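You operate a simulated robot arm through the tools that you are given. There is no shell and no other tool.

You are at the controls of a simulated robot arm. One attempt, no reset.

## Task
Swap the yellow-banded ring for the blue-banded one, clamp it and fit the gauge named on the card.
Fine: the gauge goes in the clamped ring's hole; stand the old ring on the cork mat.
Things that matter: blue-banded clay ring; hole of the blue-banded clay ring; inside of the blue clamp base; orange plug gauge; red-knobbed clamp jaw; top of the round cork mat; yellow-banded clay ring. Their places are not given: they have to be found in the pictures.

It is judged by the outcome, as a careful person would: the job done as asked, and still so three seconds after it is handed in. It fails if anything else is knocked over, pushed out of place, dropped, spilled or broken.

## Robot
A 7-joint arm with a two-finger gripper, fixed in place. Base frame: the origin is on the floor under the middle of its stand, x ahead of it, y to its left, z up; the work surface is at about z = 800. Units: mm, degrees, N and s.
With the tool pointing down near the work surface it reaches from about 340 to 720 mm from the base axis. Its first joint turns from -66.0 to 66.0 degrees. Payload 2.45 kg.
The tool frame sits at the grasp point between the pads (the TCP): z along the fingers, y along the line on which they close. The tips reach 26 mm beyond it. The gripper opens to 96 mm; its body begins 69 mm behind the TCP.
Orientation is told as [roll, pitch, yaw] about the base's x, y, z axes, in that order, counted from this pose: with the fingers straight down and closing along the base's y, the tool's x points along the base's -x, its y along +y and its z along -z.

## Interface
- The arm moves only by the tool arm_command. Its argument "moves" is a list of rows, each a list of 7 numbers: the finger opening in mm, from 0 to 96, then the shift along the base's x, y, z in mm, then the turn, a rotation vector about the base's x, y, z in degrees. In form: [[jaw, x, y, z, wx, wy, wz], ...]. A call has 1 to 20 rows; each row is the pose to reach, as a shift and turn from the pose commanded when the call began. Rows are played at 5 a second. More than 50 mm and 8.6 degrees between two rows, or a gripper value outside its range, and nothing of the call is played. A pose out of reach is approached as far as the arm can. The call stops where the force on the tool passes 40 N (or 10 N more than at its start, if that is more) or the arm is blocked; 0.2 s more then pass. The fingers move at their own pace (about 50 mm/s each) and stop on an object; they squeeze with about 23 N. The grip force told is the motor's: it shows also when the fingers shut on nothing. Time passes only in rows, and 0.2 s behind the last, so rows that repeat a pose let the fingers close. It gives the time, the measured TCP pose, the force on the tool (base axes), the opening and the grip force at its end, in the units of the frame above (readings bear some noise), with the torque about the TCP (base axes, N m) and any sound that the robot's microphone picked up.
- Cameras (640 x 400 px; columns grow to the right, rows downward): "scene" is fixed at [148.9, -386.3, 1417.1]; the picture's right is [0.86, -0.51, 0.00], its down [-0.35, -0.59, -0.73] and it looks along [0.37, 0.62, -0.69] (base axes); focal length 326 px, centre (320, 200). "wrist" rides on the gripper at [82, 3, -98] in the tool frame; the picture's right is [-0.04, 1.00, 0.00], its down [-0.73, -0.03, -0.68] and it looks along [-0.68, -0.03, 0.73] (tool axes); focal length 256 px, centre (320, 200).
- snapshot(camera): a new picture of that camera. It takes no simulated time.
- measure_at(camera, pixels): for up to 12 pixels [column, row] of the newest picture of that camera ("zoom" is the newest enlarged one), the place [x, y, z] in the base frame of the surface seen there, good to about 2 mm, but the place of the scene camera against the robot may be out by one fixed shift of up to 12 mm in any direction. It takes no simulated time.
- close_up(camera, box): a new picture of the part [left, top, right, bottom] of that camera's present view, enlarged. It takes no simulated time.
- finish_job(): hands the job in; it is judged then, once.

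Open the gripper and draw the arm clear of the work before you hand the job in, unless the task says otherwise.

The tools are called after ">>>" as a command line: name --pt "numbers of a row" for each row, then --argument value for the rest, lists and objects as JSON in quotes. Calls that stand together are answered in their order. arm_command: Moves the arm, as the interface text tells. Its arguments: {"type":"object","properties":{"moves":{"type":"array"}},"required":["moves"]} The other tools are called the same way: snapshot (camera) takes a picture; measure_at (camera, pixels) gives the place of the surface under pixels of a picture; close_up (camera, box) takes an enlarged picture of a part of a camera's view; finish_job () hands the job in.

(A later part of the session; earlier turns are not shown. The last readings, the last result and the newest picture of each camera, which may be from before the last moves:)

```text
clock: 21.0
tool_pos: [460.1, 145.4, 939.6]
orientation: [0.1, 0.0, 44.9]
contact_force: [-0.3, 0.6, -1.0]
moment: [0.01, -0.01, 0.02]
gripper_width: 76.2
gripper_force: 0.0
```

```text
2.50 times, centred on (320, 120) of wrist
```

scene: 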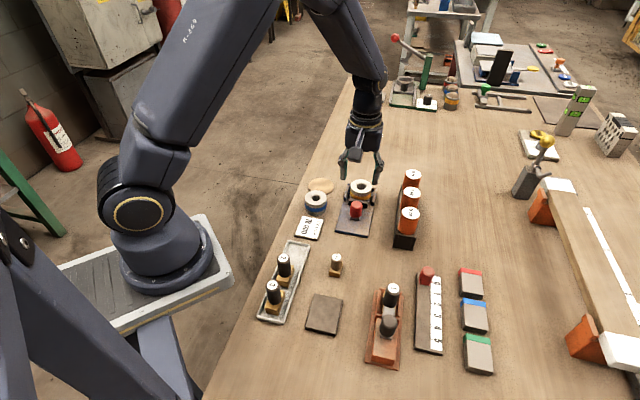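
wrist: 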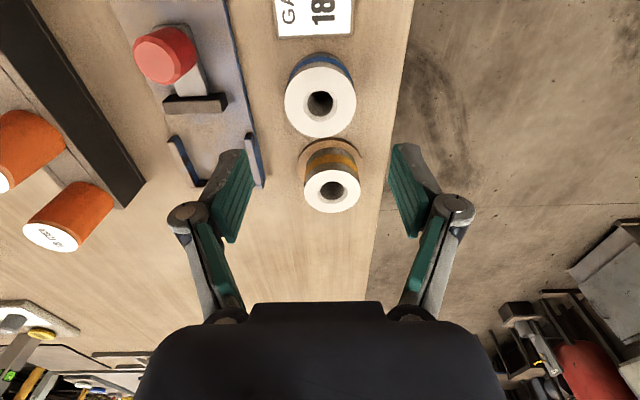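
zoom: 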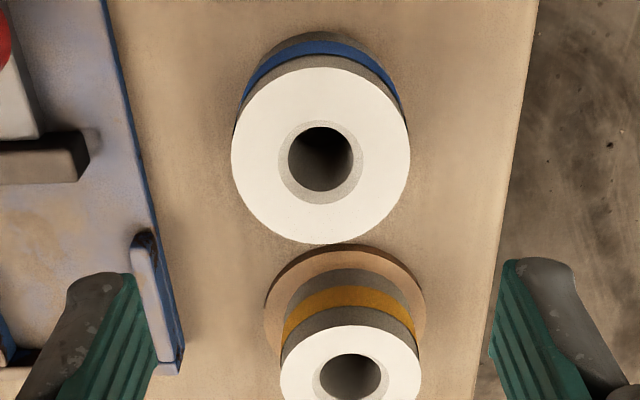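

>>> measure_at --camera "zoom" --pixels '[[236, 155], [406, 155], [320, 71], [320, 240], [262, 95], [380, 95], [262, 214], [380, 214], [279, 160], [362, 160], [320, 122], [320, 200]]'

>>> measure_at --camera "wrist" --pixels '[[308, 188], [358, 188], [332, 169], [332, 210], [304, 170], [360, 160], [30, 230], [75, 240], [52, 222], [52, 250], [100, 195], [120, 190]]'

```text
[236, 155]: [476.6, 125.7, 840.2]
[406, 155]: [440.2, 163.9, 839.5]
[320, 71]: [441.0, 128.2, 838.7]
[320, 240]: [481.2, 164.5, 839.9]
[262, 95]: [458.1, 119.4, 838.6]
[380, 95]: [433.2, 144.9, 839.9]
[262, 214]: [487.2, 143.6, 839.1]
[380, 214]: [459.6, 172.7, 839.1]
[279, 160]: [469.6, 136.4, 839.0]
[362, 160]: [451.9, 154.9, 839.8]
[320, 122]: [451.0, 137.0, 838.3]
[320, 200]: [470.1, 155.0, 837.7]
```

```text
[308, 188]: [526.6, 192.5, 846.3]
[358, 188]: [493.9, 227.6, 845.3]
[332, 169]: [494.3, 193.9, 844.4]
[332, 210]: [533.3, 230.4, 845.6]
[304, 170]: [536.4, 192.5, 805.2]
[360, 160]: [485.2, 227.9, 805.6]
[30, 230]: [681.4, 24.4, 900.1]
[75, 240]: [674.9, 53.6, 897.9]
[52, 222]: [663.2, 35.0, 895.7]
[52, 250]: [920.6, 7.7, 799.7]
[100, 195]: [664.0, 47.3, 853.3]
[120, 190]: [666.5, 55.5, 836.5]
```

The blue ring's centre comes out at about (460.4,145.8), top 839.5. I correct slightly and lower to TCP z ≈ 844 (same grip height as the yellow ring), then close.

>>> arm_command --pt "76 -0.7 -0.5 -35 0 0 0" --pt "76 -0.7 -0.5 -70 0 0 0" --pt "76 -0.7 -0.5 -95.5 0 0 0" --pt "76 -0.7 -0.5 -95.5 0 0 0" --pt "66 -0.7 -0.5 -95.5 0 0 0" --pt "60 -0.7 -0.5 -95.5 0 0 0" --pt "54 -0.7 -0.5 -95.5 0 0 0" --pt "48 -0.7 -0.5 -95.5 0 0 0" --pt "48 -0.7 -0.5 -95.5 0 0 0" --pt "48 -0.7 -0.5 -95.5 0 0 0"

>>> snapshot --camera "wrist"

>>> close_up --camera "scene" --box '[290, 150, 410, 240]'

```text
clock: 23.2
tool_pos: [460.5, 144.9, 844.9]
orientation: [0.0, 0.1, 45.0]
contact_force: [0.0, 0.4, 1.1]
moment: [-0.01, -0.01, -0.01]
gripper_width: 57.8
gripper_force: 23.2
```

```text
taken
```

wrist: 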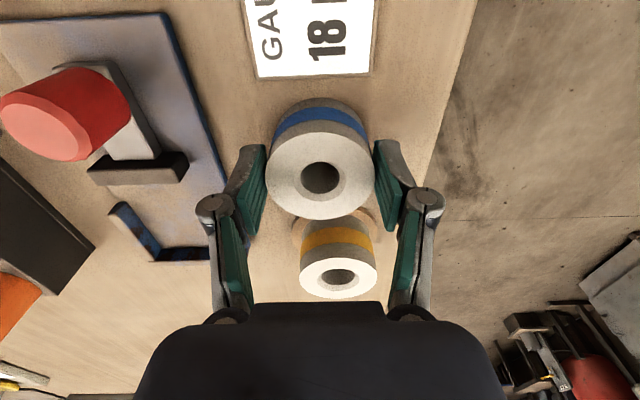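

```text
4.44 times, centred on (350, 195) of scene
```

zoom: 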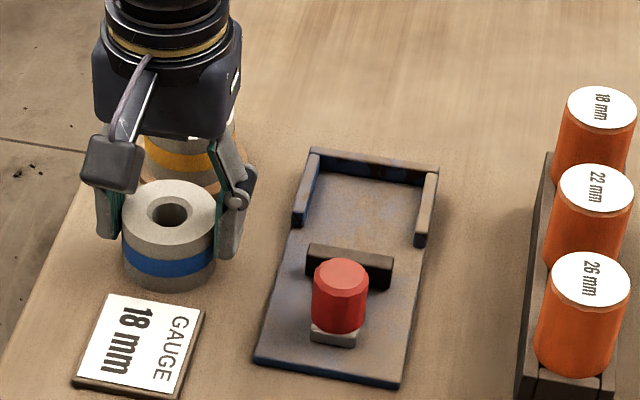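

Gripped at 57.8 mm. I lift it 66 mm and check how it sits in the grip.

>>> arm_command --pt "48 0 0 6 0 0 0" --pt "48 0 0 20 0 0 0" --pt "48 0 0 45 0 0 0" --pt "48 0 0 66 0 0 0" --pt "48 30 -8 66 0 0 0" --pt "48 60 -16 66 0 0 0" --pt "48 60 -16 66 0 0 0"

>>> snapshot --camera "wrist"

>>> close_up --camera "wrist" --box '[220, 80, 420, 240]'

```text
clock: 24.8
tool_pos: [519.2, 130.9, 910.4]
orientation: [-0.1, -0.1, 45.0]
contact_force: [0.2, -0.6, -0.9]
moment: [0.04, 0.0, -0.05]
gripper_width: 57.6
gripper_force: 22.7
```

```text
taken
```

wrist: 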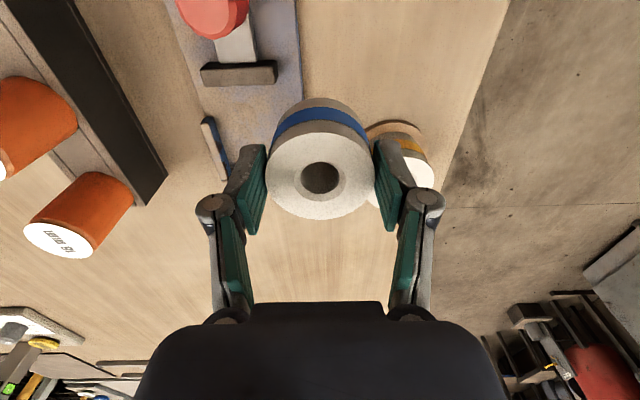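

```text
2.50 times, centred on (320, 160) of wrist
```

zoom: 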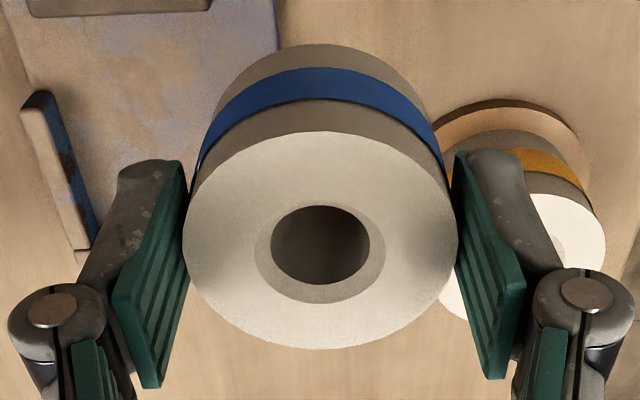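

The blue ring is held level. I measure its rim and hole relative to the TCP.

>>> measure_at --camera "zoom" --pixels '[[188, 235], [452, 235], [320, 135], [320, 344], [230, 165], [410, 165], [230, 315], [410, 315], [258, 250], [383, 250], [320, 207], [320, 300]]'

```text
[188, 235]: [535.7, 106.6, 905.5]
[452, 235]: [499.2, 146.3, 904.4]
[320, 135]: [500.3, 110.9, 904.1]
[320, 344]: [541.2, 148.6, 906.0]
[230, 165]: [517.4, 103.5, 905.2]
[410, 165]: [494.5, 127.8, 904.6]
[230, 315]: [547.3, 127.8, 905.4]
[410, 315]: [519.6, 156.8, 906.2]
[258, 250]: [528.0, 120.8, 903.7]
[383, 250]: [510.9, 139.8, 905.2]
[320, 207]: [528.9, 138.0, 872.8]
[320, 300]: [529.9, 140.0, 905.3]
```

The ring sits about 1 mm toward the camera relative to the TCP. I carry it over the nest to centre ≈ (580.1,113.7) and lower to about 4 mm above the base.

>>> arm_command --pt "48 20 -5 0 0 0 0" --pt "48 40 -10 0 0 0 0" --pt "48 60.3 -15.3 0 0 0 0" --pt "48 60.3 -15.3 -20 0 0 0" --pt "48 60.3 -15.3 -40 0 0 0" --pt "48 60.3 -15.3 -53 0 0 0" --pt "48 60.3 -15.3 -53 0 0 0"

>>> snapshot --camera "wrist"

>>> close_up --camera "scene" --box '[320, 140, 400, 240]'

>>> close_up --camera "wrist" --box '[220, 60, 420, 220]'

```text
clock: 26.4
tool_pos: [581.3, 114.5, 855.0]
orientation: [-0.1, 0.0, 45.1]
contact_force: [-0.3, -0.1, -1.9]
moment: [-0.02, 0.03, 0.0]
gripper_width: 57.3
gripper_force: 22.6
```

```text
taken
```

wrist: 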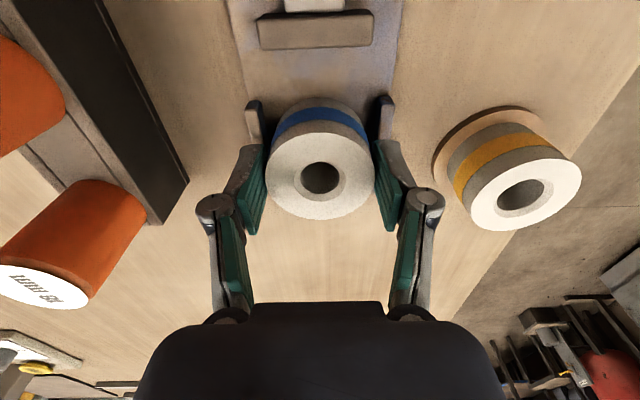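

```text
4.00 times, centred on (360, 190) of scene
```

zoom: 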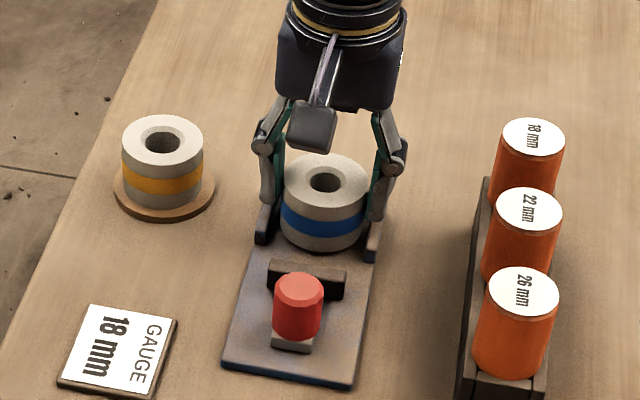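

```text
2.50 times, centred on (320, 140) of wrist
```

zoom: 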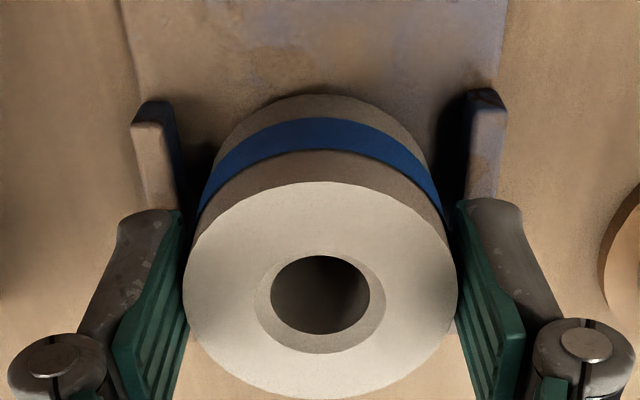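

The ring is inside the nest with no side force. I lower slowly until contact.

>>> arm_command --pt "48 0 0 -1.5 0 0 0" --pt "48 0 0 -3 0 0 0" --pt "48 0 0 -4 0 0 0" --pt "48 0 0 -4 0 0 0"

```text
clock: 27.4
tool_pos: [580.7, 115.4, 852.2]
orientation: [0.0, 0.0, 44.9]
contact_force: [0.6, -0.5, -1.5]
moment: [0.0, 0.01, -0.01]
gripper_width: 57.5
gripper_force: 23.2
```

No contact yet; I creep down in half-millimetre steps.

>>> arm_command --pt "48 0 0 -0.5 0 0 0" --pt "48 0 0 -1 0 0 0" --pt "48 0 0 -1 0 0 0"

```text
clock: 28.2
tool_pos: [581.2, 114.4, 852.0]
orientation: [0.1, 0.0, 45.1]
contact_force: [-1.4, -0.9, 1.7]
moment: [0.01, 0.15, 0.05]
gripper_width: 57.5
gripper_force: 23.1
```

The force is turning positive (1.7 N), so contact begins. I press 0.4 mm more, then open to release and rise.

>>> arm_command --pt "48 0 0 -0.4 0 0 0" --pt "48 0 0 -0.4 0 0 0"

```text
clock: 28.8
tool_pos: [580.7, 115.0, 852.2]
orientation: [0.1, -0.2, 45.0]
contact_force: [-2.9, -1.4, 12.0]
moment: [-0.1, 0.34, -0.01]
gripper_width: 57.4
gripper_force: 23.6
```

The ring rests on the base (12 N). I open to 72 mm and rise.

>>> arm_command --pt "58 0 0 0.3 0 0 0" --pt "64 0 0 0.4 0 0 0" --pt "70 0 0 0.4 0 0 0" --pt "72 0 0 0.4 0 0 0" --pt "72 0 0 20 0 0 0" --pt "72 0 0 55 0 0 0" --pt "72 -15 -15 95 0 0 0" --pt "72 -36 -36 101 0 0 0" --pt "72 -52 -52 101 0 0 0"

>>> snapshot --camera "wrist"

>>> close_up --camera "scene" --box '[320, 140, 400, 240]'

>>> close_up --camera "wrist" --box '[220, 40, 420, 200]'

```text
clock: 30.8
tool_pos: [528.4, 62.9, 951.9]
orientation: [0.0, 0.0, 45.0]
contact_force: [-0.3, 0.5, 0.8]
moment: [-0.03, 0.04, -0.02]
gripper_width: 72.2
gripper_force: 0.0
```

```text
taken
```

wrist: 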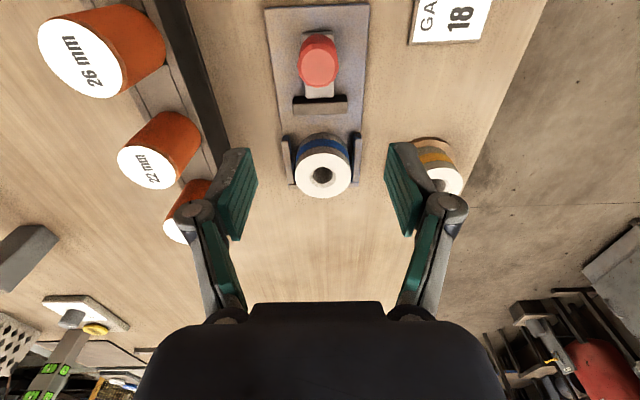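

```text
4.00 times, centred on (360, 190) of scene
```

zoom: 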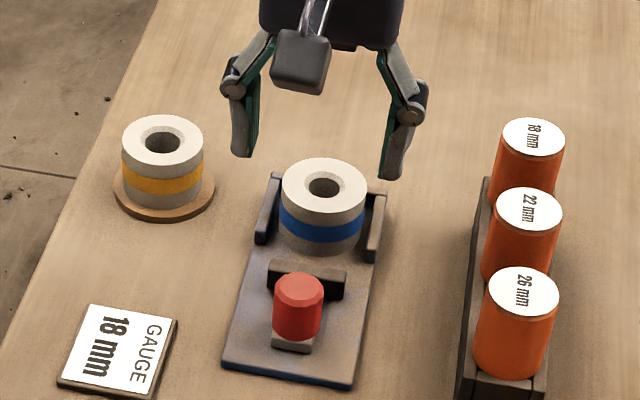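

```text
2.50 times, centred on (320, 120) of wrist
```

zoom: 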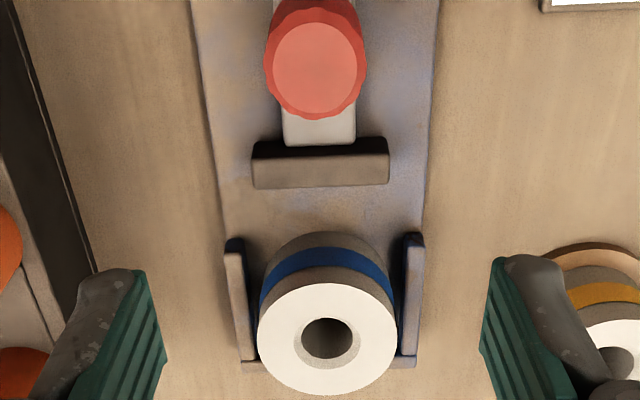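

The blue ring stands in the nest, and the jaw's bar is clear of it. I measure the knob and the bar, and the ring's rim.

>>> measure_at --camera "zoom" --pixels '[[274, 70], [364, 70], [319, 28], [319, 115], [255, 165], [388, 165], [320, 186], [260, 335], [394, 335], [327, 286], [327, 392], [327, 360]]'

```text
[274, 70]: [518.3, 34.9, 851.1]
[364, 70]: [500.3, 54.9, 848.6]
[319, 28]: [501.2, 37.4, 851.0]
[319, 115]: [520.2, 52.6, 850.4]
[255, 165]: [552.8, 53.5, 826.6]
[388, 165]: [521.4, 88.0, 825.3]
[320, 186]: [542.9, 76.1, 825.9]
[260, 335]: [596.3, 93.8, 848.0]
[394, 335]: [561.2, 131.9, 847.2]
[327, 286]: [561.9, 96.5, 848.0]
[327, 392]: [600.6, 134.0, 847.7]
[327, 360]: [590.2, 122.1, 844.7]
```

Knob centre ≈ (510,45); ring centre ≈ (580,114), top 847.8, seated. I go down over the knob with the fingers at 60 mm and close on it.

>>> arm_command --pt "60 -18.9 -18 0 0 0 0" --pt "60 -18.9 -18 -35 0 0 0" --pt "60 -18.9 -18 -70 0 0 0" --pt "60 -18.9 -18 -99.5 0 0 0" --pt "60 -18.9 -18 -99.5 0 0 0" --pt "40 -18.9 -18 -99.5 0 0 0" --pt "20 -18.9 -18 -99.5 0 0 0" --pt "10 -18.9 -18 -99.5 0 0 0" --pt "10 -18.9 -18 -99.5 0 0 0" --pt "10 -18.9 -18 -99.5 0 0 0"

>>> snapshot --camera "wrist"

```text
clock: 33.0
tool_pos: [511.3, 44.4, 851.6]
orientation: [0.0, -0.1, 44.9]
contact_force: [11.5, -11.7, -6.1]
moment: [-0.22, -0.41, -0.02]
gripper_width: 29.1
gripper_force: 45.1
```

```text
taken
```

wrist: 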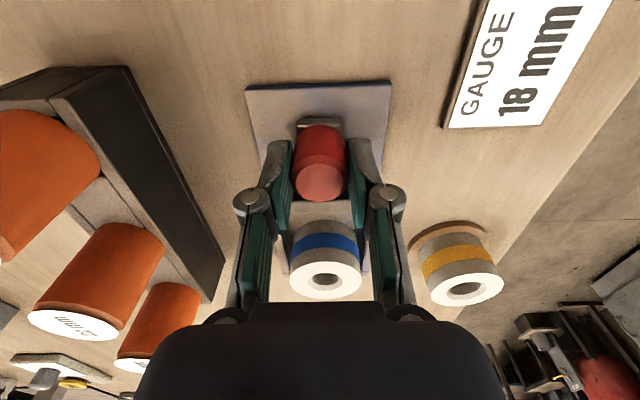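

The knob is held; there is about 16 N sideways force, so I shift roughly 1 mm to relieve it and begin pushing the jaw forward along the axis.

>>> arm_command --pt "10 0.8 -0.8 -0.2 0 0 0" --pt "10 2.8 1.2 -0.2 0 0 0" --pt "10 4.8 3.2 -0.2 0 0 0" --pt "10 6.8 5.2 -0.2 0 0 0" --pt "10 8.8 7.2 -0.2 0 0 0" --pt "10 10.8 9.2 -0.2 0 0 0"

>>> snapshot --camera "wrist"

```text
clock: 34.4
tool_pos: [520.2, 53.5, 852.1]
orientation: [0.0, 0.1, 44.9]
contact_force: [5.9, -6.8, -4.9]
moment: [0.06, -0.39, 0.03]
gripper_width: 29.1
gripper_force: 44.4
```

```text
taken
```

wrist: 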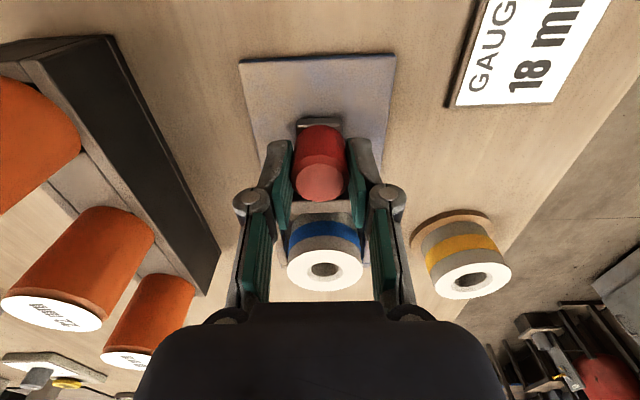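

The jaw slides forward smoothly. I continue about 9 mm further along the axis, which should bring the bar close to the ring.

>>> arm_command --pt "10 0.5 -0.5 -0.2 0 0 0" --pt "10 2.5 1.5 -0.2 0 0 0" --pt "10 4.5 3.5 -0.2 0 0 0" --pt "10 6 5 -0.2 0 0 0" --pt "10 7 6 -0.2 0 0 0"

>>> close_up --camera "wrist" --box '[240, 140, 400, 300]'

>>> close_up --camera "scene" --box '[320, 140, 400, 240]'

```text
clock: 35.6
tool_pos: [525.9, 60.2, 852.2]
orientation: [0.1, 0.1, 45.1]
contact_force: [-5.0, 2.6, -4.4]
moment: [0.03, 0.21, 0.02]
gripper_width: 29.2
gripper_force: 45.3
```

```text
2.50 times, centred on (320, 220) of wrist
```

zoom: 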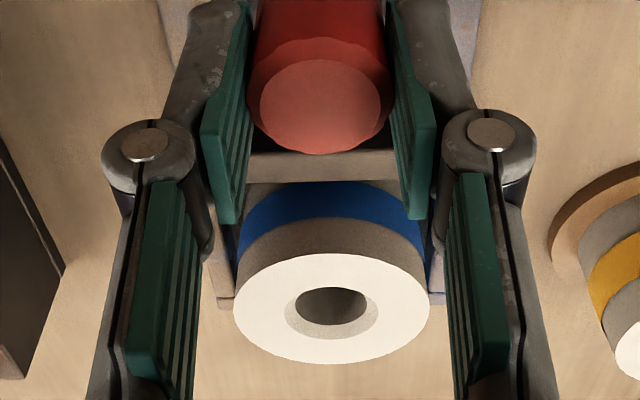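

```text
4.00 times, centred on (360, 190) of scene
```

zoom: 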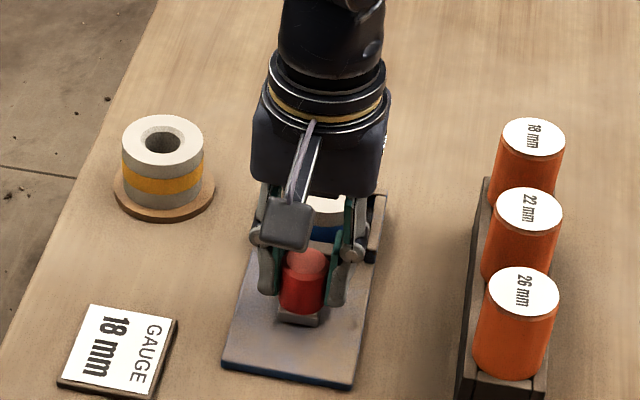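

The bar is nearly at the blue ring. I creep forward with about 1 mm steps and watch the axial force.

>>> arm_command --pt "10 0.7 0.7 -0.2 0 0 0" --pt "10 1.4 1.4 -0.2 0 0 0" --pt "10 1.4 1.4 -0.2 0 0 0"

```text
clock: 36.4
tool_pos: [528.9, 62.6, 851.2]
orientation: [0.1, 0.0, 45.1]
contact_force: [-8.6, 8.6, 4.6]
moment: [-0.31, 0.81, -0.02]
gripper_width: 29.5
gripper_force: 45.5
```

Moments are rising, which suggests contact with the ring. I look at the bar and the ring closely.

>>> close_up --camera "wrist" --box '[240, 140, 400, 300]'

>>> measure_at --camera "zoom" --pixels '[[240, 305], [424, 305], [332, 258], [332, 358], [270, 155], [390, 155], [325, 165], [325, 105]]'

```text
2.50 times, centred on (320, 220) of wrist
```

zoom: 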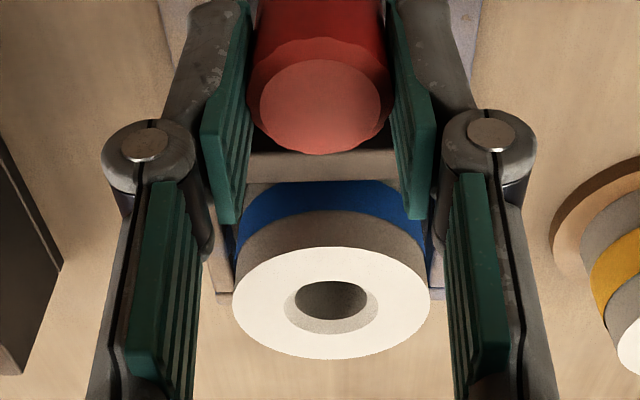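

```text
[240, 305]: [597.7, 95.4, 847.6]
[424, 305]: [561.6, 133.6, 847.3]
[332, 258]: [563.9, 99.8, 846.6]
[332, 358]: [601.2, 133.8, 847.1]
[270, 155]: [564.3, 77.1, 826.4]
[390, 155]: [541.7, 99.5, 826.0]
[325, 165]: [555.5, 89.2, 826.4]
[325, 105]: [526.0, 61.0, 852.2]
```

The ring moved about 1 mm toward the back wall, so the bar touches it. I press a little more to seat it firmly, watching the force.

>>> arm_command --pt "10 0.1 1.1 0 0 0 0" --pt "10 0.5 1.5 0 0 0 0" --pt "10 0.5 1.5 0 0 0 0"

```text
clock: 37.2
tool_pos: [529.3, 62.3, 852.3]
orientation: [0.1, 0.1, 45.1]
contact_force: [-8.9, 4.8, -4.9]
moment: [0.53, -0.22, 0.02]
gripper_width: 29.3
gripper_force: 45.3
```

Axial resistance is still small (≈3 N). I push in further half-millimetre steps until resistance clearly rises.

>>> arm_command --pt "10 0.2 0.6 0 0 0 0" --pt "10 0.6 1.0 0 0 0 0" --pt "10 0.6 1.0 0 0 0 0"

>>> close_up --camera "wrist" --box '[240, 140, 400, 300]'

>>> close_up --camera "scene" --box '[330, 160, 390, 220]'

```text
clock: 38.0
tool_pos: [529.9, 62.6, 852.3]
orientation: [0.0, 0.1, 44.9]
contact_force: [-15.4, -0.7, -0.3]
moment: [0.07, 0.26, -0.09]
gripper_width: 29.3
gripper_force: 45.0
```

```text
2.50 times, centred on (320, 220) of wrist
```

zoom: 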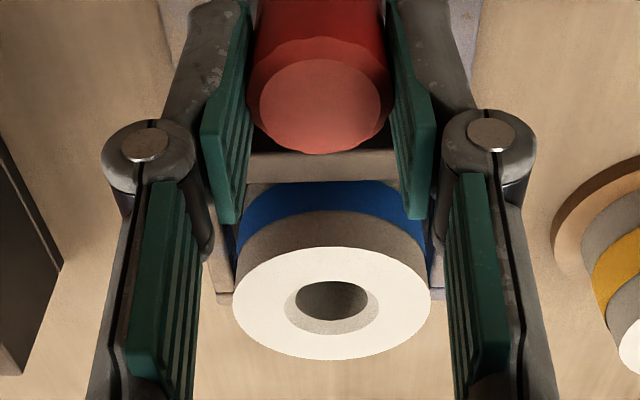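

```text
6.67 times, centred on (360, 190) of scene
```

zoom: 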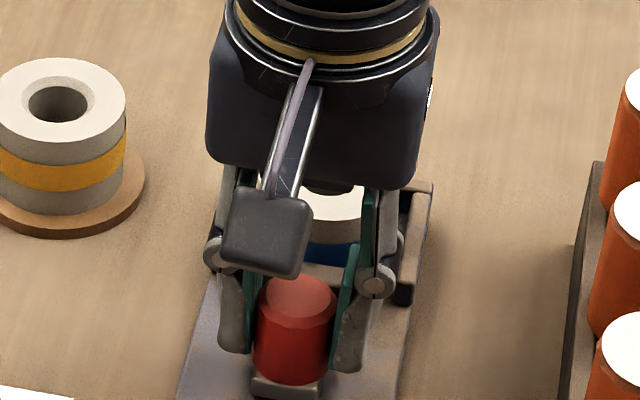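

Axial force has reached about 11 N with nothing moving any more, so the jaw is against the ring and the ring against the back wall. I press about 0.7 mm more, then release the knob and rise.

>>> arm_command --pt "10 0.9 0.2 0 0 0 0" --pt "10 0.9 0.2 0 0 0 0"

```text
clock: 38.6
tool_pos: [528.9, 62.6, 852.3]
orientation: [0.1, 0.3, 45.0]
contact_force: [-21.0, -6.0, 5.5]
moment: [0.18, 0.1, -0.04]
gripper_width: 29.2
gripper_force: 45.4
```

Axial force ≈19 N: the ring is clamped. I open the fingers and rise, then check.

>>> arm_command --pt "30 0.9 0.2 0 0 0 0" --pt "45 0.9 0.2 0 0 0 0" --pt "60 0.9 0.2 0 0 0 0" --pt "60 0.9 0.2 0 0 0 0" --pt "60 0.9 0.2 30 0 0 0" --pt "60 0.9 0.2 65 0 0 0" --pt "60 0.9 0.2 100 0 0 0" --pt "60 0.9 0.2 100 0 0 0"

>>> snapshot --camera "wrist"

>>> close_up --camera "scene" --box '[320, 150, 430, 240]'

>>> close_up --camera "wrist" --box '[220, 60, 420, 220]'

```text
clock: 40.4
tool_pos: [533.4, 64.3, 953.3]
orientation: [0.0, 0.0, 45.0]
contact_force: [-0.4, -0.3, 0.7]
moment: [0.03, -0.04, 0.01]
gripper_width: 59.9
gripper_force: 0.0
```

```text
taken
```

wrist: 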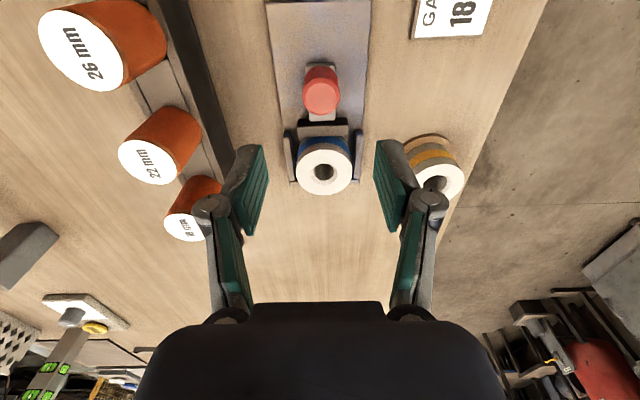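

```text
4.44 times, centred on (375, 195) of scene
```

zoom: 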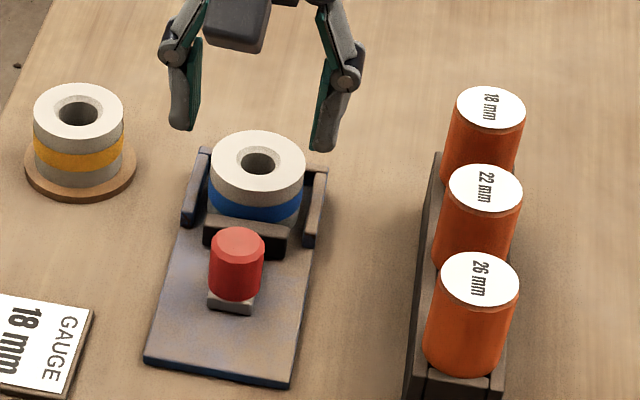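

```text
2.50 times, centred on (320, 140) of wrist
```

zoom: 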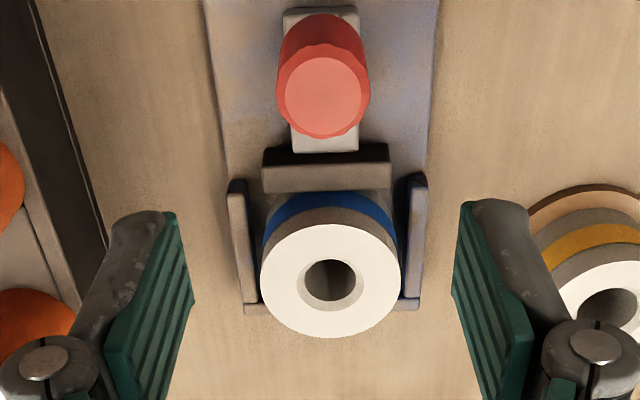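

The bar lies against the blue ring, which sits at the back wall. I now measure the ring's rim and chamfer edge carefully for the hole centre.

>>> measure_at --camera "zoom" --pixels '[[265, 282], [397, 282], [331, 227], [331, 334], [285, 243], [377, 243], [285, 322], [377, 322], [298, 280], [364, 280], [331, 256], [331, 308]]'

>>> close_up --camera "wrist" --box '[300, 145, 350, 200]'

```text
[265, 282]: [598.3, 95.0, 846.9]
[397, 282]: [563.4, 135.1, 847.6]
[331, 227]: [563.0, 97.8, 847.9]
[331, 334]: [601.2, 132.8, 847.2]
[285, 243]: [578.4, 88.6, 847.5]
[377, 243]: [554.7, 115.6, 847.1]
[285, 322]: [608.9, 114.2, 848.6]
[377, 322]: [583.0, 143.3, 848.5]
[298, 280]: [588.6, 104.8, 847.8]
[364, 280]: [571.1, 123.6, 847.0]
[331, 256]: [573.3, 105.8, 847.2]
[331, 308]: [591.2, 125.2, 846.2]
```

```text
7.27 times, centred on (325, 172) of wrist
```

zoom: 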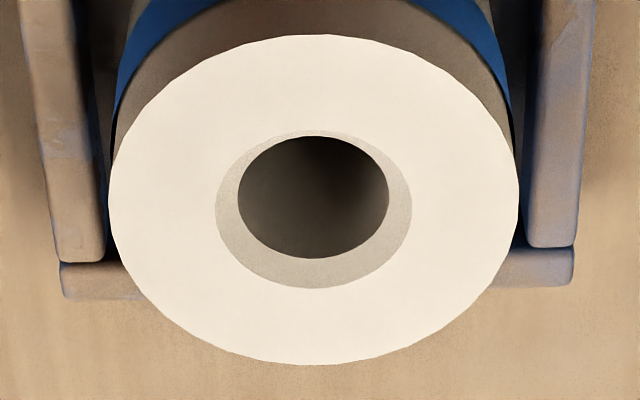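

The bore looks about 21 mm wide with a 27 mm chamfer, so an 18 mm plug has room. I measure opposite rim and chamfer points in this larger zoom.

>>> measure_at --camera "zoom" --pixels '[[114, 195], [514, 195], [314, 38], [314, 360], [165, 85], [460, 85], [170, 310], [458, 310], [213, 205], [414, 205], [314, 126], [314, 292]]'

```text
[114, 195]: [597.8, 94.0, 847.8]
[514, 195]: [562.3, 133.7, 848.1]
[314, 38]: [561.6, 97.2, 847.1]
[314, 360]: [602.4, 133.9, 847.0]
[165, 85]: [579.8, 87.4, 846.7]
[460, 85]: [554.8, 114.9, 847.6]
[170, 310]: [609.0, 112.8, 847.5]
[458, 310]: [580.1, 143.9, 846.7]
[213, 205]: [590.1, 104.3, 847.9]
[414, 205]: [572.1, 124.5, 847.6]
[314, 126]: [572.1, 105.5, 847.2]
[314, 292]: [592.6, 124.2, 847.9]
```

Hole centre ≈ (581.5,115.0). The 18 mm gauge's top is around (682,39,899) with the rack top at about 846; I raise, open to 64 mm and move above it to look.

>>> arm_command --pt "64 0 0 30 0 0 0" --pt "64 35 -6 40 0 0 0" --pt "64 72 -12 40 0 0 0" --pt "64 110 -18 40 0 0 0" --pt "64 149.5 -25 40 0 0 0" --pt "64 149.5 -25 40 0 0 0"

>>> snapshot --camera "wrist"

>>> close_up --camera "wrist" --box '[220, 40, 420, 200]'

>>> close_up --camera "scene" --box '[350, 120, 450, 240]'

```text
clock: 41.8
tool_pos: [682.9, 38.0, 993.1]
orientation: [0.0, 0.2, 45.1]
contact_force: [0.1, 0.2, 0.1]
moment: [0.01, 0.0, 0.0]
gripper_width: 64.1
gripper_force: 0.1
```

```text
taken
```

wrist: 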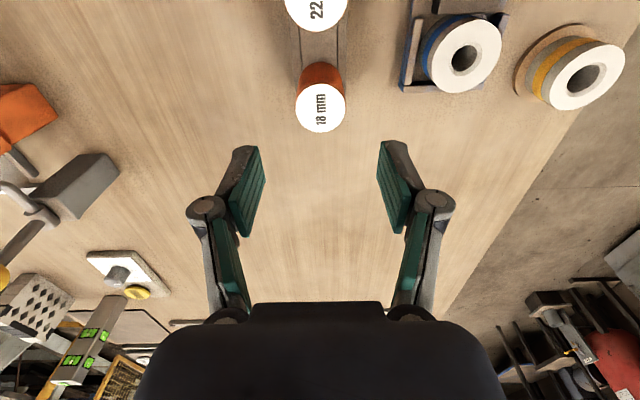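

```text
2.50 times, centred on (320, 120) of wrist
```

zoom: 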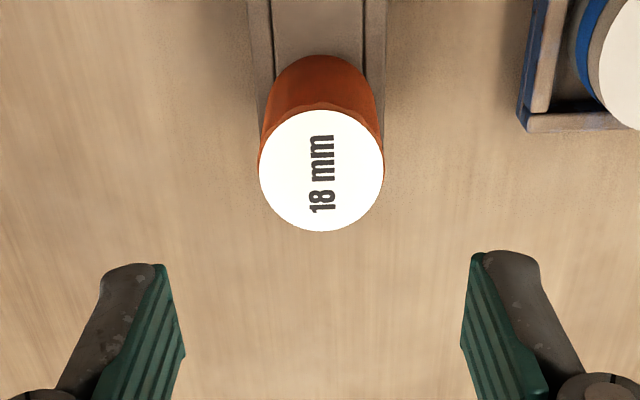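

```text
3.33 times, centred on (400, 180) of scene
```

zoom: 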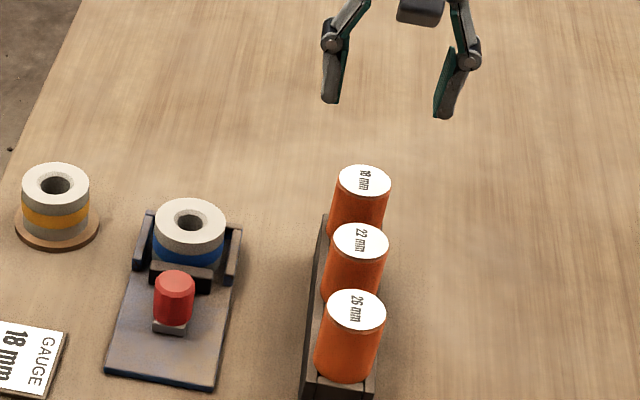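

The gauge's label reads 18 mm and the rack is aligned with the tool. I retake the wrist zoom and measure the gauge's top rim.

>>> close_up --camera "wrist" --box '[270, 50, 370, 140]'

>>> measure_at --camera "wrist" --pixels '[[297, 108], [344, 108], [320, 86], [320, 131], [304, 93], [337, 93], [304, 124], [337, 124], [320, 110], [305, 40], [338, 40], [297, 30]]'

```text
4.44 times, centred on (320, 95) of wrist
```

zoom: 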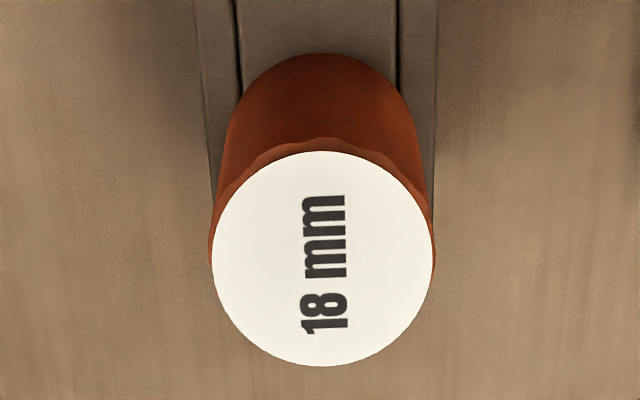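

```text
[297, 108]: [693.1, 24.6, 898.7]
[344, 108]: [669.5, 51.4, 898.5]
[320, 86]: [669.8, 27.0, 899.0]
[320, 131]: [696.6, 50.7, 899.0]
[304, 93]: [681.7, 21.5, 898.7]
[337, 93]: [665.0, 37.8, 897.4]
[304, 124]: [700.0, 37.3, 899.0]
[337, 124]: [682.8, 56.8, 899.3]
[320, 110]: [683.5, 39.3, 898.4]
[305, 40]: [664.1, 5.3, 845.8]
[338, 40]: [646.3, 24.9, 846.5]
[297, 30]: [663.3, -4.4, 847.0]
```

Gauge centre coincides with the TCP within about half a millimetre (mean (682.3,38.4)). I lower to TCP z ≈ 880 (tips at 854, above the rack at 846) and close on the orange body.

>>> arm_command --pt "64 0 0 -35 0 0 0" --pt "64 0 0 -70 0 0 0" --pt "64 0 0 -98 0 0 0" --pt "64 0 0 -112.5 0 0 0" --pt "64 0 0 -112.5 0 0 0"

>>> snapshot --camera "wrist"

>>> close_up --camera "scene" --box '[370, 120, 450, 220]'

```text
clock: 43.0
tool_pos: [682.0, 39.2, 879.1]
orientation: [0.0, 0.0, 45.0]
contact_force: [-0.1, 0.4, 0.1]
moment: [0.0, -0.01, 0.04]
gripper_width: 64.0
gripper_force: 0.0
```

```text
taken
```

wrist: 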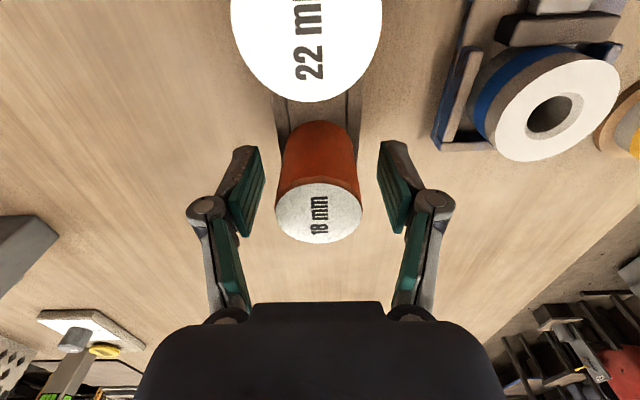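

```text
4.00 times, centred on (410, 170) of scene
```

zoom: 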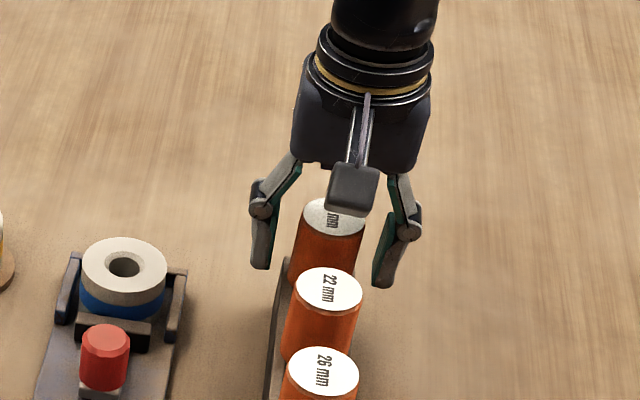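

The gauge stands centred between the pads. I close the fingers on it.

>>> arm_command --pt "52 0 0 0 0 0 0" --pt "44 0 0 0 0 0 0" --pt "36 0 0 0 0 0 0" --pt "28 0 0 0 0 0 0" --pt "28 0 0 0 0 0 0" --pt "28 0 0 0 0 0 0"

>>> close_up --camera "wrist" --box '[220, 90, 420, 250]'

```text
clock: 44.4
tool_pos: [682.8, 39.0, 879.8]
orientation: [0.1, 0.0, 45.1]
contact_force: [-0.2, -0.7, 1.6]
moment: [-0.05, 0.01, -0.02]
gripper_width: 39.2
gripper_force: 23.7
```

```text
2.50 times, centred on (320, 170) of wrist
```

zoom: 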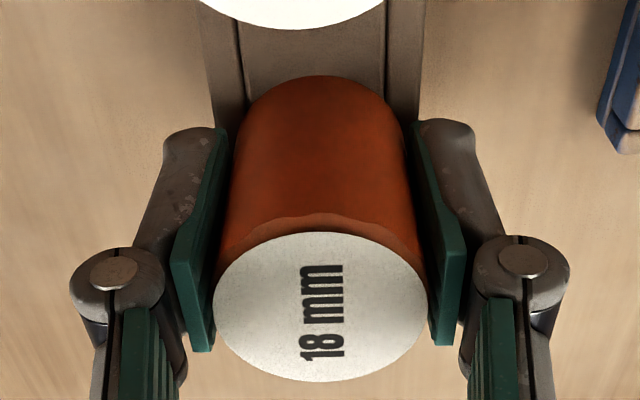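

Gripped at 39.2 mm with 24 N. I lift slowly straight up, first a little, then enough to clear the rack and see the plug.

>>> arm_command --pt "28 0 0 4 0 0 0" --pt "28 0 0 12 0 0 0" --pt "28 0 0 25 0 0 0" --pt "28 0 0 42 0 0 0" --pt "28 0 0 62 0 0 0" --pt "28 0 0 80 0 0 0" --pt "28 0 0 80 0 0 0"

>>> snapshot --camera "wrist"

>>> close_up --camera "scene" --box '[370, 110, 450, 220]'

```text
clock: 46.0
tool_pos: [681.8, 37.9, 961.8]
orientation: [0.0, 0.0, 45.1]
contact_force: [-0.2, 0.0, -1.6]
moment: [0.01, 0.01, -0.01]
gripper_width: 39.1
gripper_force: 23.5
```

```text
taken
```

wrist: 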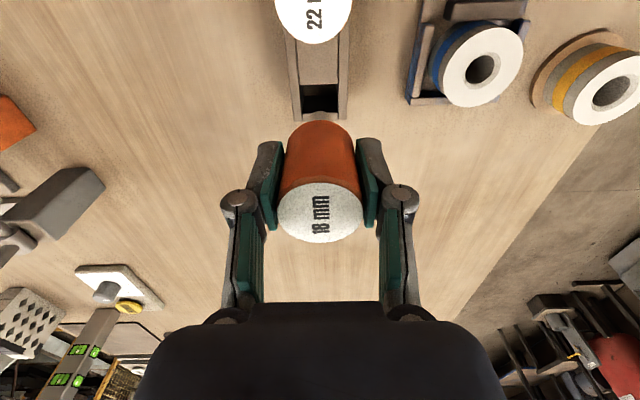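

```text
3.64 times, centred on (410, 165) of scene
```

zoom: 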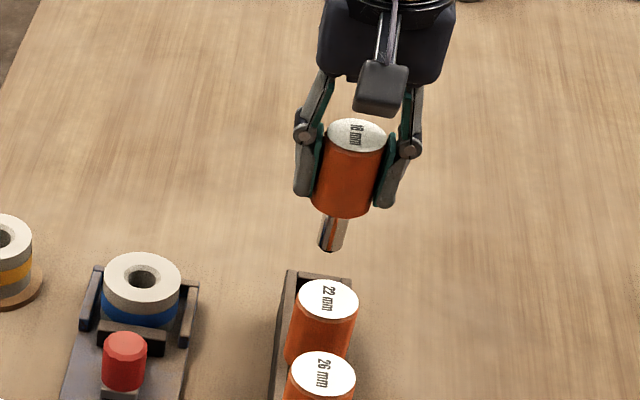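

The gauge came out with its thin plug below. I measure the plug's bottom and body bottom in the scene zoom.

>>> measure_at --camera "zoom" --pixels '[[330, 244], [327, 238], [333, 222], [340, 214], [355, 130], [142, 275], [140, 258], [142, 292], [105, 280], [180, 278]]'

>>> measure_at --camera "wrist" --pixels '[[280, 212], [362, 212], [320, 183], [320, 240], [292, 192], [350, 192], [292, 234], [350, 234]]'

```text
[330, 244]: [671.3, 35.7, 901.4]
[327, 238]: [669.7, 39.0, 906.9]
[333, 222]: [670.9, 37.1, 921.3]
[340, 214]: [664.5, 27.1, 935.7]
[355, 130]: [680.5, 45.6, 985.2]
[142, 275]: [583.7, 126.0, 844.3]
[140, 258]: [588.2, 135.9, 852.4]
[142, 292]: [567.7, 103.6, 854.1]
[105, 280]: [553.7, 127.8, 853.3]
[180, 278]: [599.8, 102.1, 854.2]
```

```text
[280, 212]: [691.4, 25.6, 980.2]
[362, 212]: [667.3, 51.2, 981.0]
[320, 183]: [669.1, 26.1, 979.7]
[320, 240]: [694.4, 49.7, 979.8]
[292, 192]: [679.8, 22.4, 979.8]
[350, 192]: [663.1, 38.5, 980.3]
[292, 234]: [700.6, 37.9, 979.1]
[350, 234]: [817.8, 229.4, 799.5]
```

The gauge is centred in the grip; the plug ends about 65 mm below the TCP, so it is ~32 mm long (shorter than the ring). I carry it over the hole at (581.5,115.0) and stop with the plug about 10 mm above the ring.

>>> arm_command --pt "28 -25 19 0 0 0 0" --pt "28 -50 38 0 0 0 0" --pt "28 -75 57 0 0 0 0" --pt "28 -100.1 75.9 0 0 0 0" --pt "28 -100.1 75.9 -20 0 0 0" --pt "28 -100.1 75.9 -38 0 0 0" --pt "28 -100.1 75.9 -38 0 0 0"

>>> snapshot --camera "wrist"

>>> close_up --camera "scene" --box '[335, 140, 395, 220]'

>>> close_up --camera "wrist" --box '[240, 60, 400, 200]'

```text
clock: 47.6
tool_pos: [581.5, 115.6, 921.0]
orientation: [0.0, 0.0, 45.0]
contact_force: [-0.1, -0.2, -1.7]
moment: [-0.01, 0.0, -0.01]
gripper_width: 39.1
gripper_force: 23.5
```

```text
taken
```

wrist: 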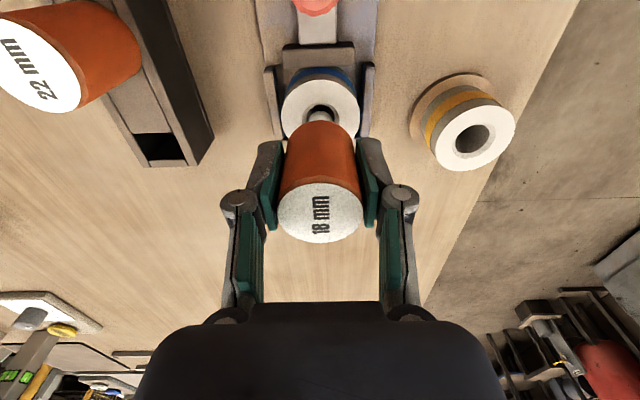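

```text
5.00 times, centred on (365, 180) of scene
```

zoom: 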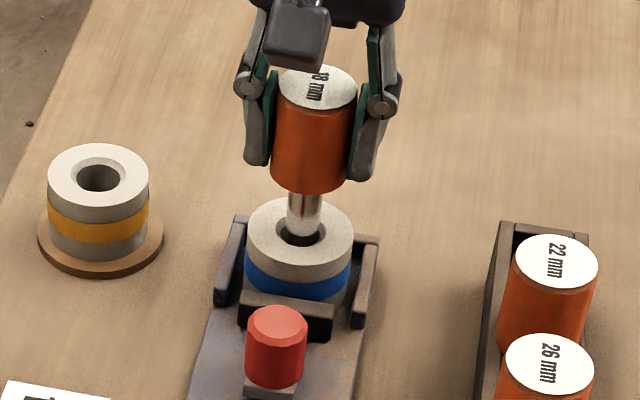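

```text
2.86 times, centred on (320, 130) of wrist
```

zoom: 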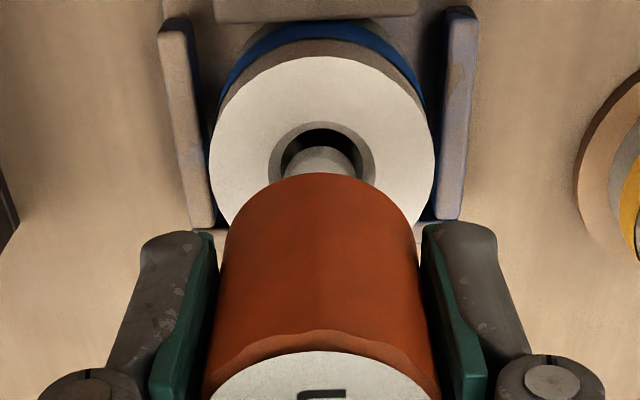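

Sideways the plug (columns 288–354) is centred on the bore (280–363) in the wrist zoom. I take a larger scene zoom to check the fore-aft alignment.

>>> close_up --camera "scene" --box '[347, 172, 379, 200]'

>>> measure_at --camera "zoom" --pixels '[[320, 60], [320, 120], [320, 160], [310, 180], [240, 150], [400, 150], [320, 230], [150, 150], [480, 150], [310, 300]]'

```text
14.29 times, centred on (363, 186) of scene
```

zoom: 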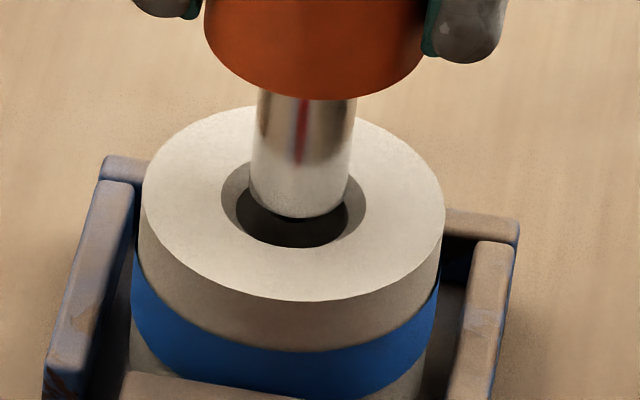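

```text
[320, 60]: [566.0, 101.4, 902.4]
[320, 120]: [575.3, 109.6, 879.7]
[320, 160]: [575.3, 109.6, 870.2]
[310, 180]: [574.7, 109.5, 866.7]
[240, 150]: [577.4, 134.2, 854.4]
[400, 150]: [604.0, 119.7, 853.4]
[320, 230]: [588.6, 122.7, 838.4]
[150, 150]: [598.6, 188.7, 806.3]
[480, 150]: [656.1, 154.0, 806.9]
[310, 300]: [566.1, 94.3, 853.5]
```

In the scene zoom the plug's bottom is just above the hole and the bore is visible in front of it. I measure rim, chamfer and several plug points in the same frame to compare centres.

>>> measure_at --camera "zoom" --pixels '[[150, 203], [438, 203], [294, 294], [185, 135], [400, 138], [185, 270], [400, 270], [217, 203], [371, 203], [294, 252], [240, 120], [350, 130]]'

>>> measure_at --camera "zoom" --pixels '[[300, 110], [300, 130], [300, 150], [300, 170], [300, 190], [300, 205], [300, 213], [280, 150], [280, 190], [325, 150], [325, 190], [300, 92]]'

```text
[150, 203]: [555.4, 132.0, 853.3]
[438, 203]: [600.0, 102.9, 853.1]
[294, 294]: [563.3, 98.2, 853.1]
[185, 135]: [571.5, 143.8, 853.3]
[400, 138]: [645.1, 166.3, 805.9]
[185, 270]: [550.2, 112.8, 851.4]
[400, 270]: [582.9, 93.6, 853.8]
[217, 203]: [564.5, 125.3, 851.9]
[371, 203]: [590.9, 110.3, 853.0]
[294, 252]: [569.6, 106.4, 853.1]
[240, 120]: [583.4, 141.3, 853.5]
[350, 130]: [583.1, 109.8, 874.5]
```

```text
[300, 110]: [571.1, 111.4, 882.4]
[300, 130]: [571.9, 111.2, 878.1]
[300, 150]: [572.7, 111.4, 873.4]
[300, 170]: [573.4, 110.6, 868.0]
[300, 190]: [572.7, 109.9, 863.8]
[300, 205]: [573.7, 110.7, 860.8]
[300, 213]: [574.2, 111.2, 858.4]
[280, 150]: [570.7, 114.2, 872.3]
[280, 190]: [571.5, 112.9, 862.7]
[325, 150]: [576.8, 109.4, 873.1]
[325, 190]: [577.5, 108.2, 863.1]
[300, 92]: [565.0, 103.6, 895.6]
```

Scene-frame centres: plug ≈ (578.8,117.6) and hole ≈ (578.5,118.0), so they are aligned within half a millimetre. I nudge by 0.2 mm and lower slowly into the hole, watching forces.

>>> arm_command --pt "28 -0.2 0.2 -2 0 0 0" --pt "28 -0.2 0.2 -4 0 0 0" --pt "28 -0.2 0.2 -6 0 0 0" --pt "28 -0.2 0.2 -8 0 0 0" --pt "28 -0.2 0.2 -10 0 0 0" --pt "28 -0.2 0.2 -12 0 0 0" --pt "28 -0.2 0.2 -12 0 0 0"

>>> close_up --camera "scene" --box '[347, 172, 379, 200]'

>>> close_up --camera "wrist" --box '[280, 70, 360, 140]'

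```text
clock: 49.2
tool_pos: [582.2, 114.9, 909.1]
orientation: [0.0, 0.0, 45.0]
contact_force: [-0.8, -0.3, -1.1]
moment: [0.02, 0.01, 0.01]
gripper_width: 39.1
gripper_force: 22.7
```

```text
14.29 times, centred on (363, 186) of scene
```

zoom: 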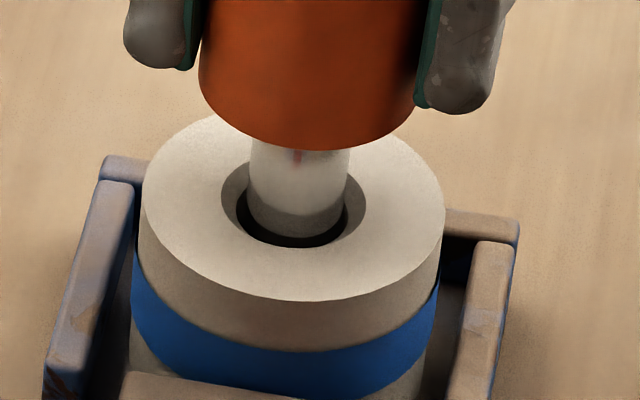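

```text
5.71 times, centred on (320, 105) of wrist
```

zoom: 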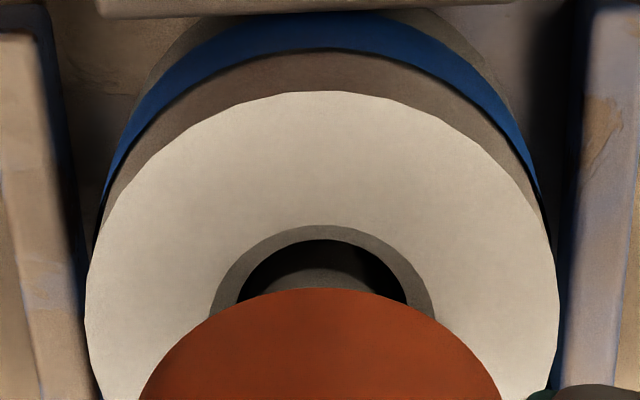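

The plug has entered the bore with no contact force. I continue down in small steps.

>>> arm_command --pt "28 0 0 -3 0 0 0" --pt "28 0 0 -6 0 0 0" --pt "28 0 0 -9 0 0 0" --pt "28 0 0 -12 0 0 0" --pt "28 0 0 -15 0 0 0" --pt "28 0 0 -18 0 0 0" --pt "28 0 0 -21 0 0 0" --pt "28 0 0 -24 0 0 0" --pt "28 0 0 -24 0 0 0"

>>> close_up --camera "scene" --box '[340, 165, 385, 205]'

```text
clock: 51.2
tool_pos: [581.3, 115.1, 885.1]
orientation: [0.0, 0.1, 45.0]
contact_force: [-1.2, -0.2, -1.3]
moment: [0.03, -0.03, 0.01]
gripper_width: 39.1
gripper_force: 23.4
```

```text
10.00 times, centred on (362, 185) of scene
```

zoom: 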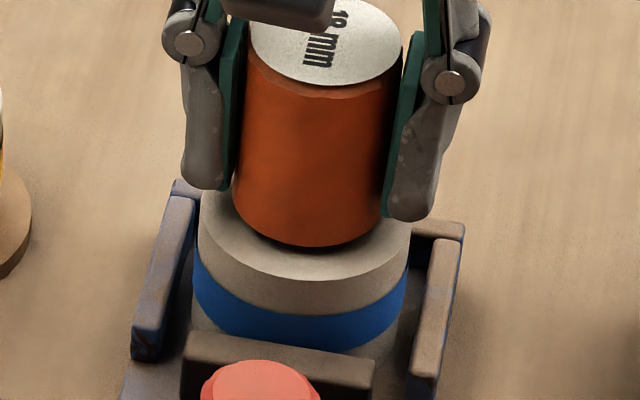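

The shoulder is a few millimetres above the ring. I lower on in 1 mm steps until it rests.

>>> arm_command --pt "28 0 0 -1 0 0 0" --pt "28 0 0 -2 0 0 0" --pt "28 0 0 -3 0 0 0" --pt "28 0 0 -4 0 0 0" --pt "28 0 0 -4 0 0 0"

```text
clock: 52.4
tool_pos: [581.6, 115.1, 882.4]
orientation: [0.0, 0.0, 45.1]
contact_force: [-0.4, 0.3, -1.1]
moment: [-0.01, 0.01, 0.0]
gripper_width: 39.1
gripper_force: 22.3
```

Still no contact at TCP ≈ 882. I creep down half a millimetre at a time.

>>> arm_command --pt "28 0 0 -0.5 0 0 0" --pt "28 0 0 -1 0 0 0" --pt "28 0 0 -1 0 0 0"

```text
clock: 53.2
tool_pos: [581.8, 115.4, 880.4]
orientation: [0.0, 0.0, 45.1]
contact_force: [-3.0, -2.1, 6.3]
moment: [-0.11, 0.08, -0.01]
gripper_width: 39.4
gripper_force: 23.0
```

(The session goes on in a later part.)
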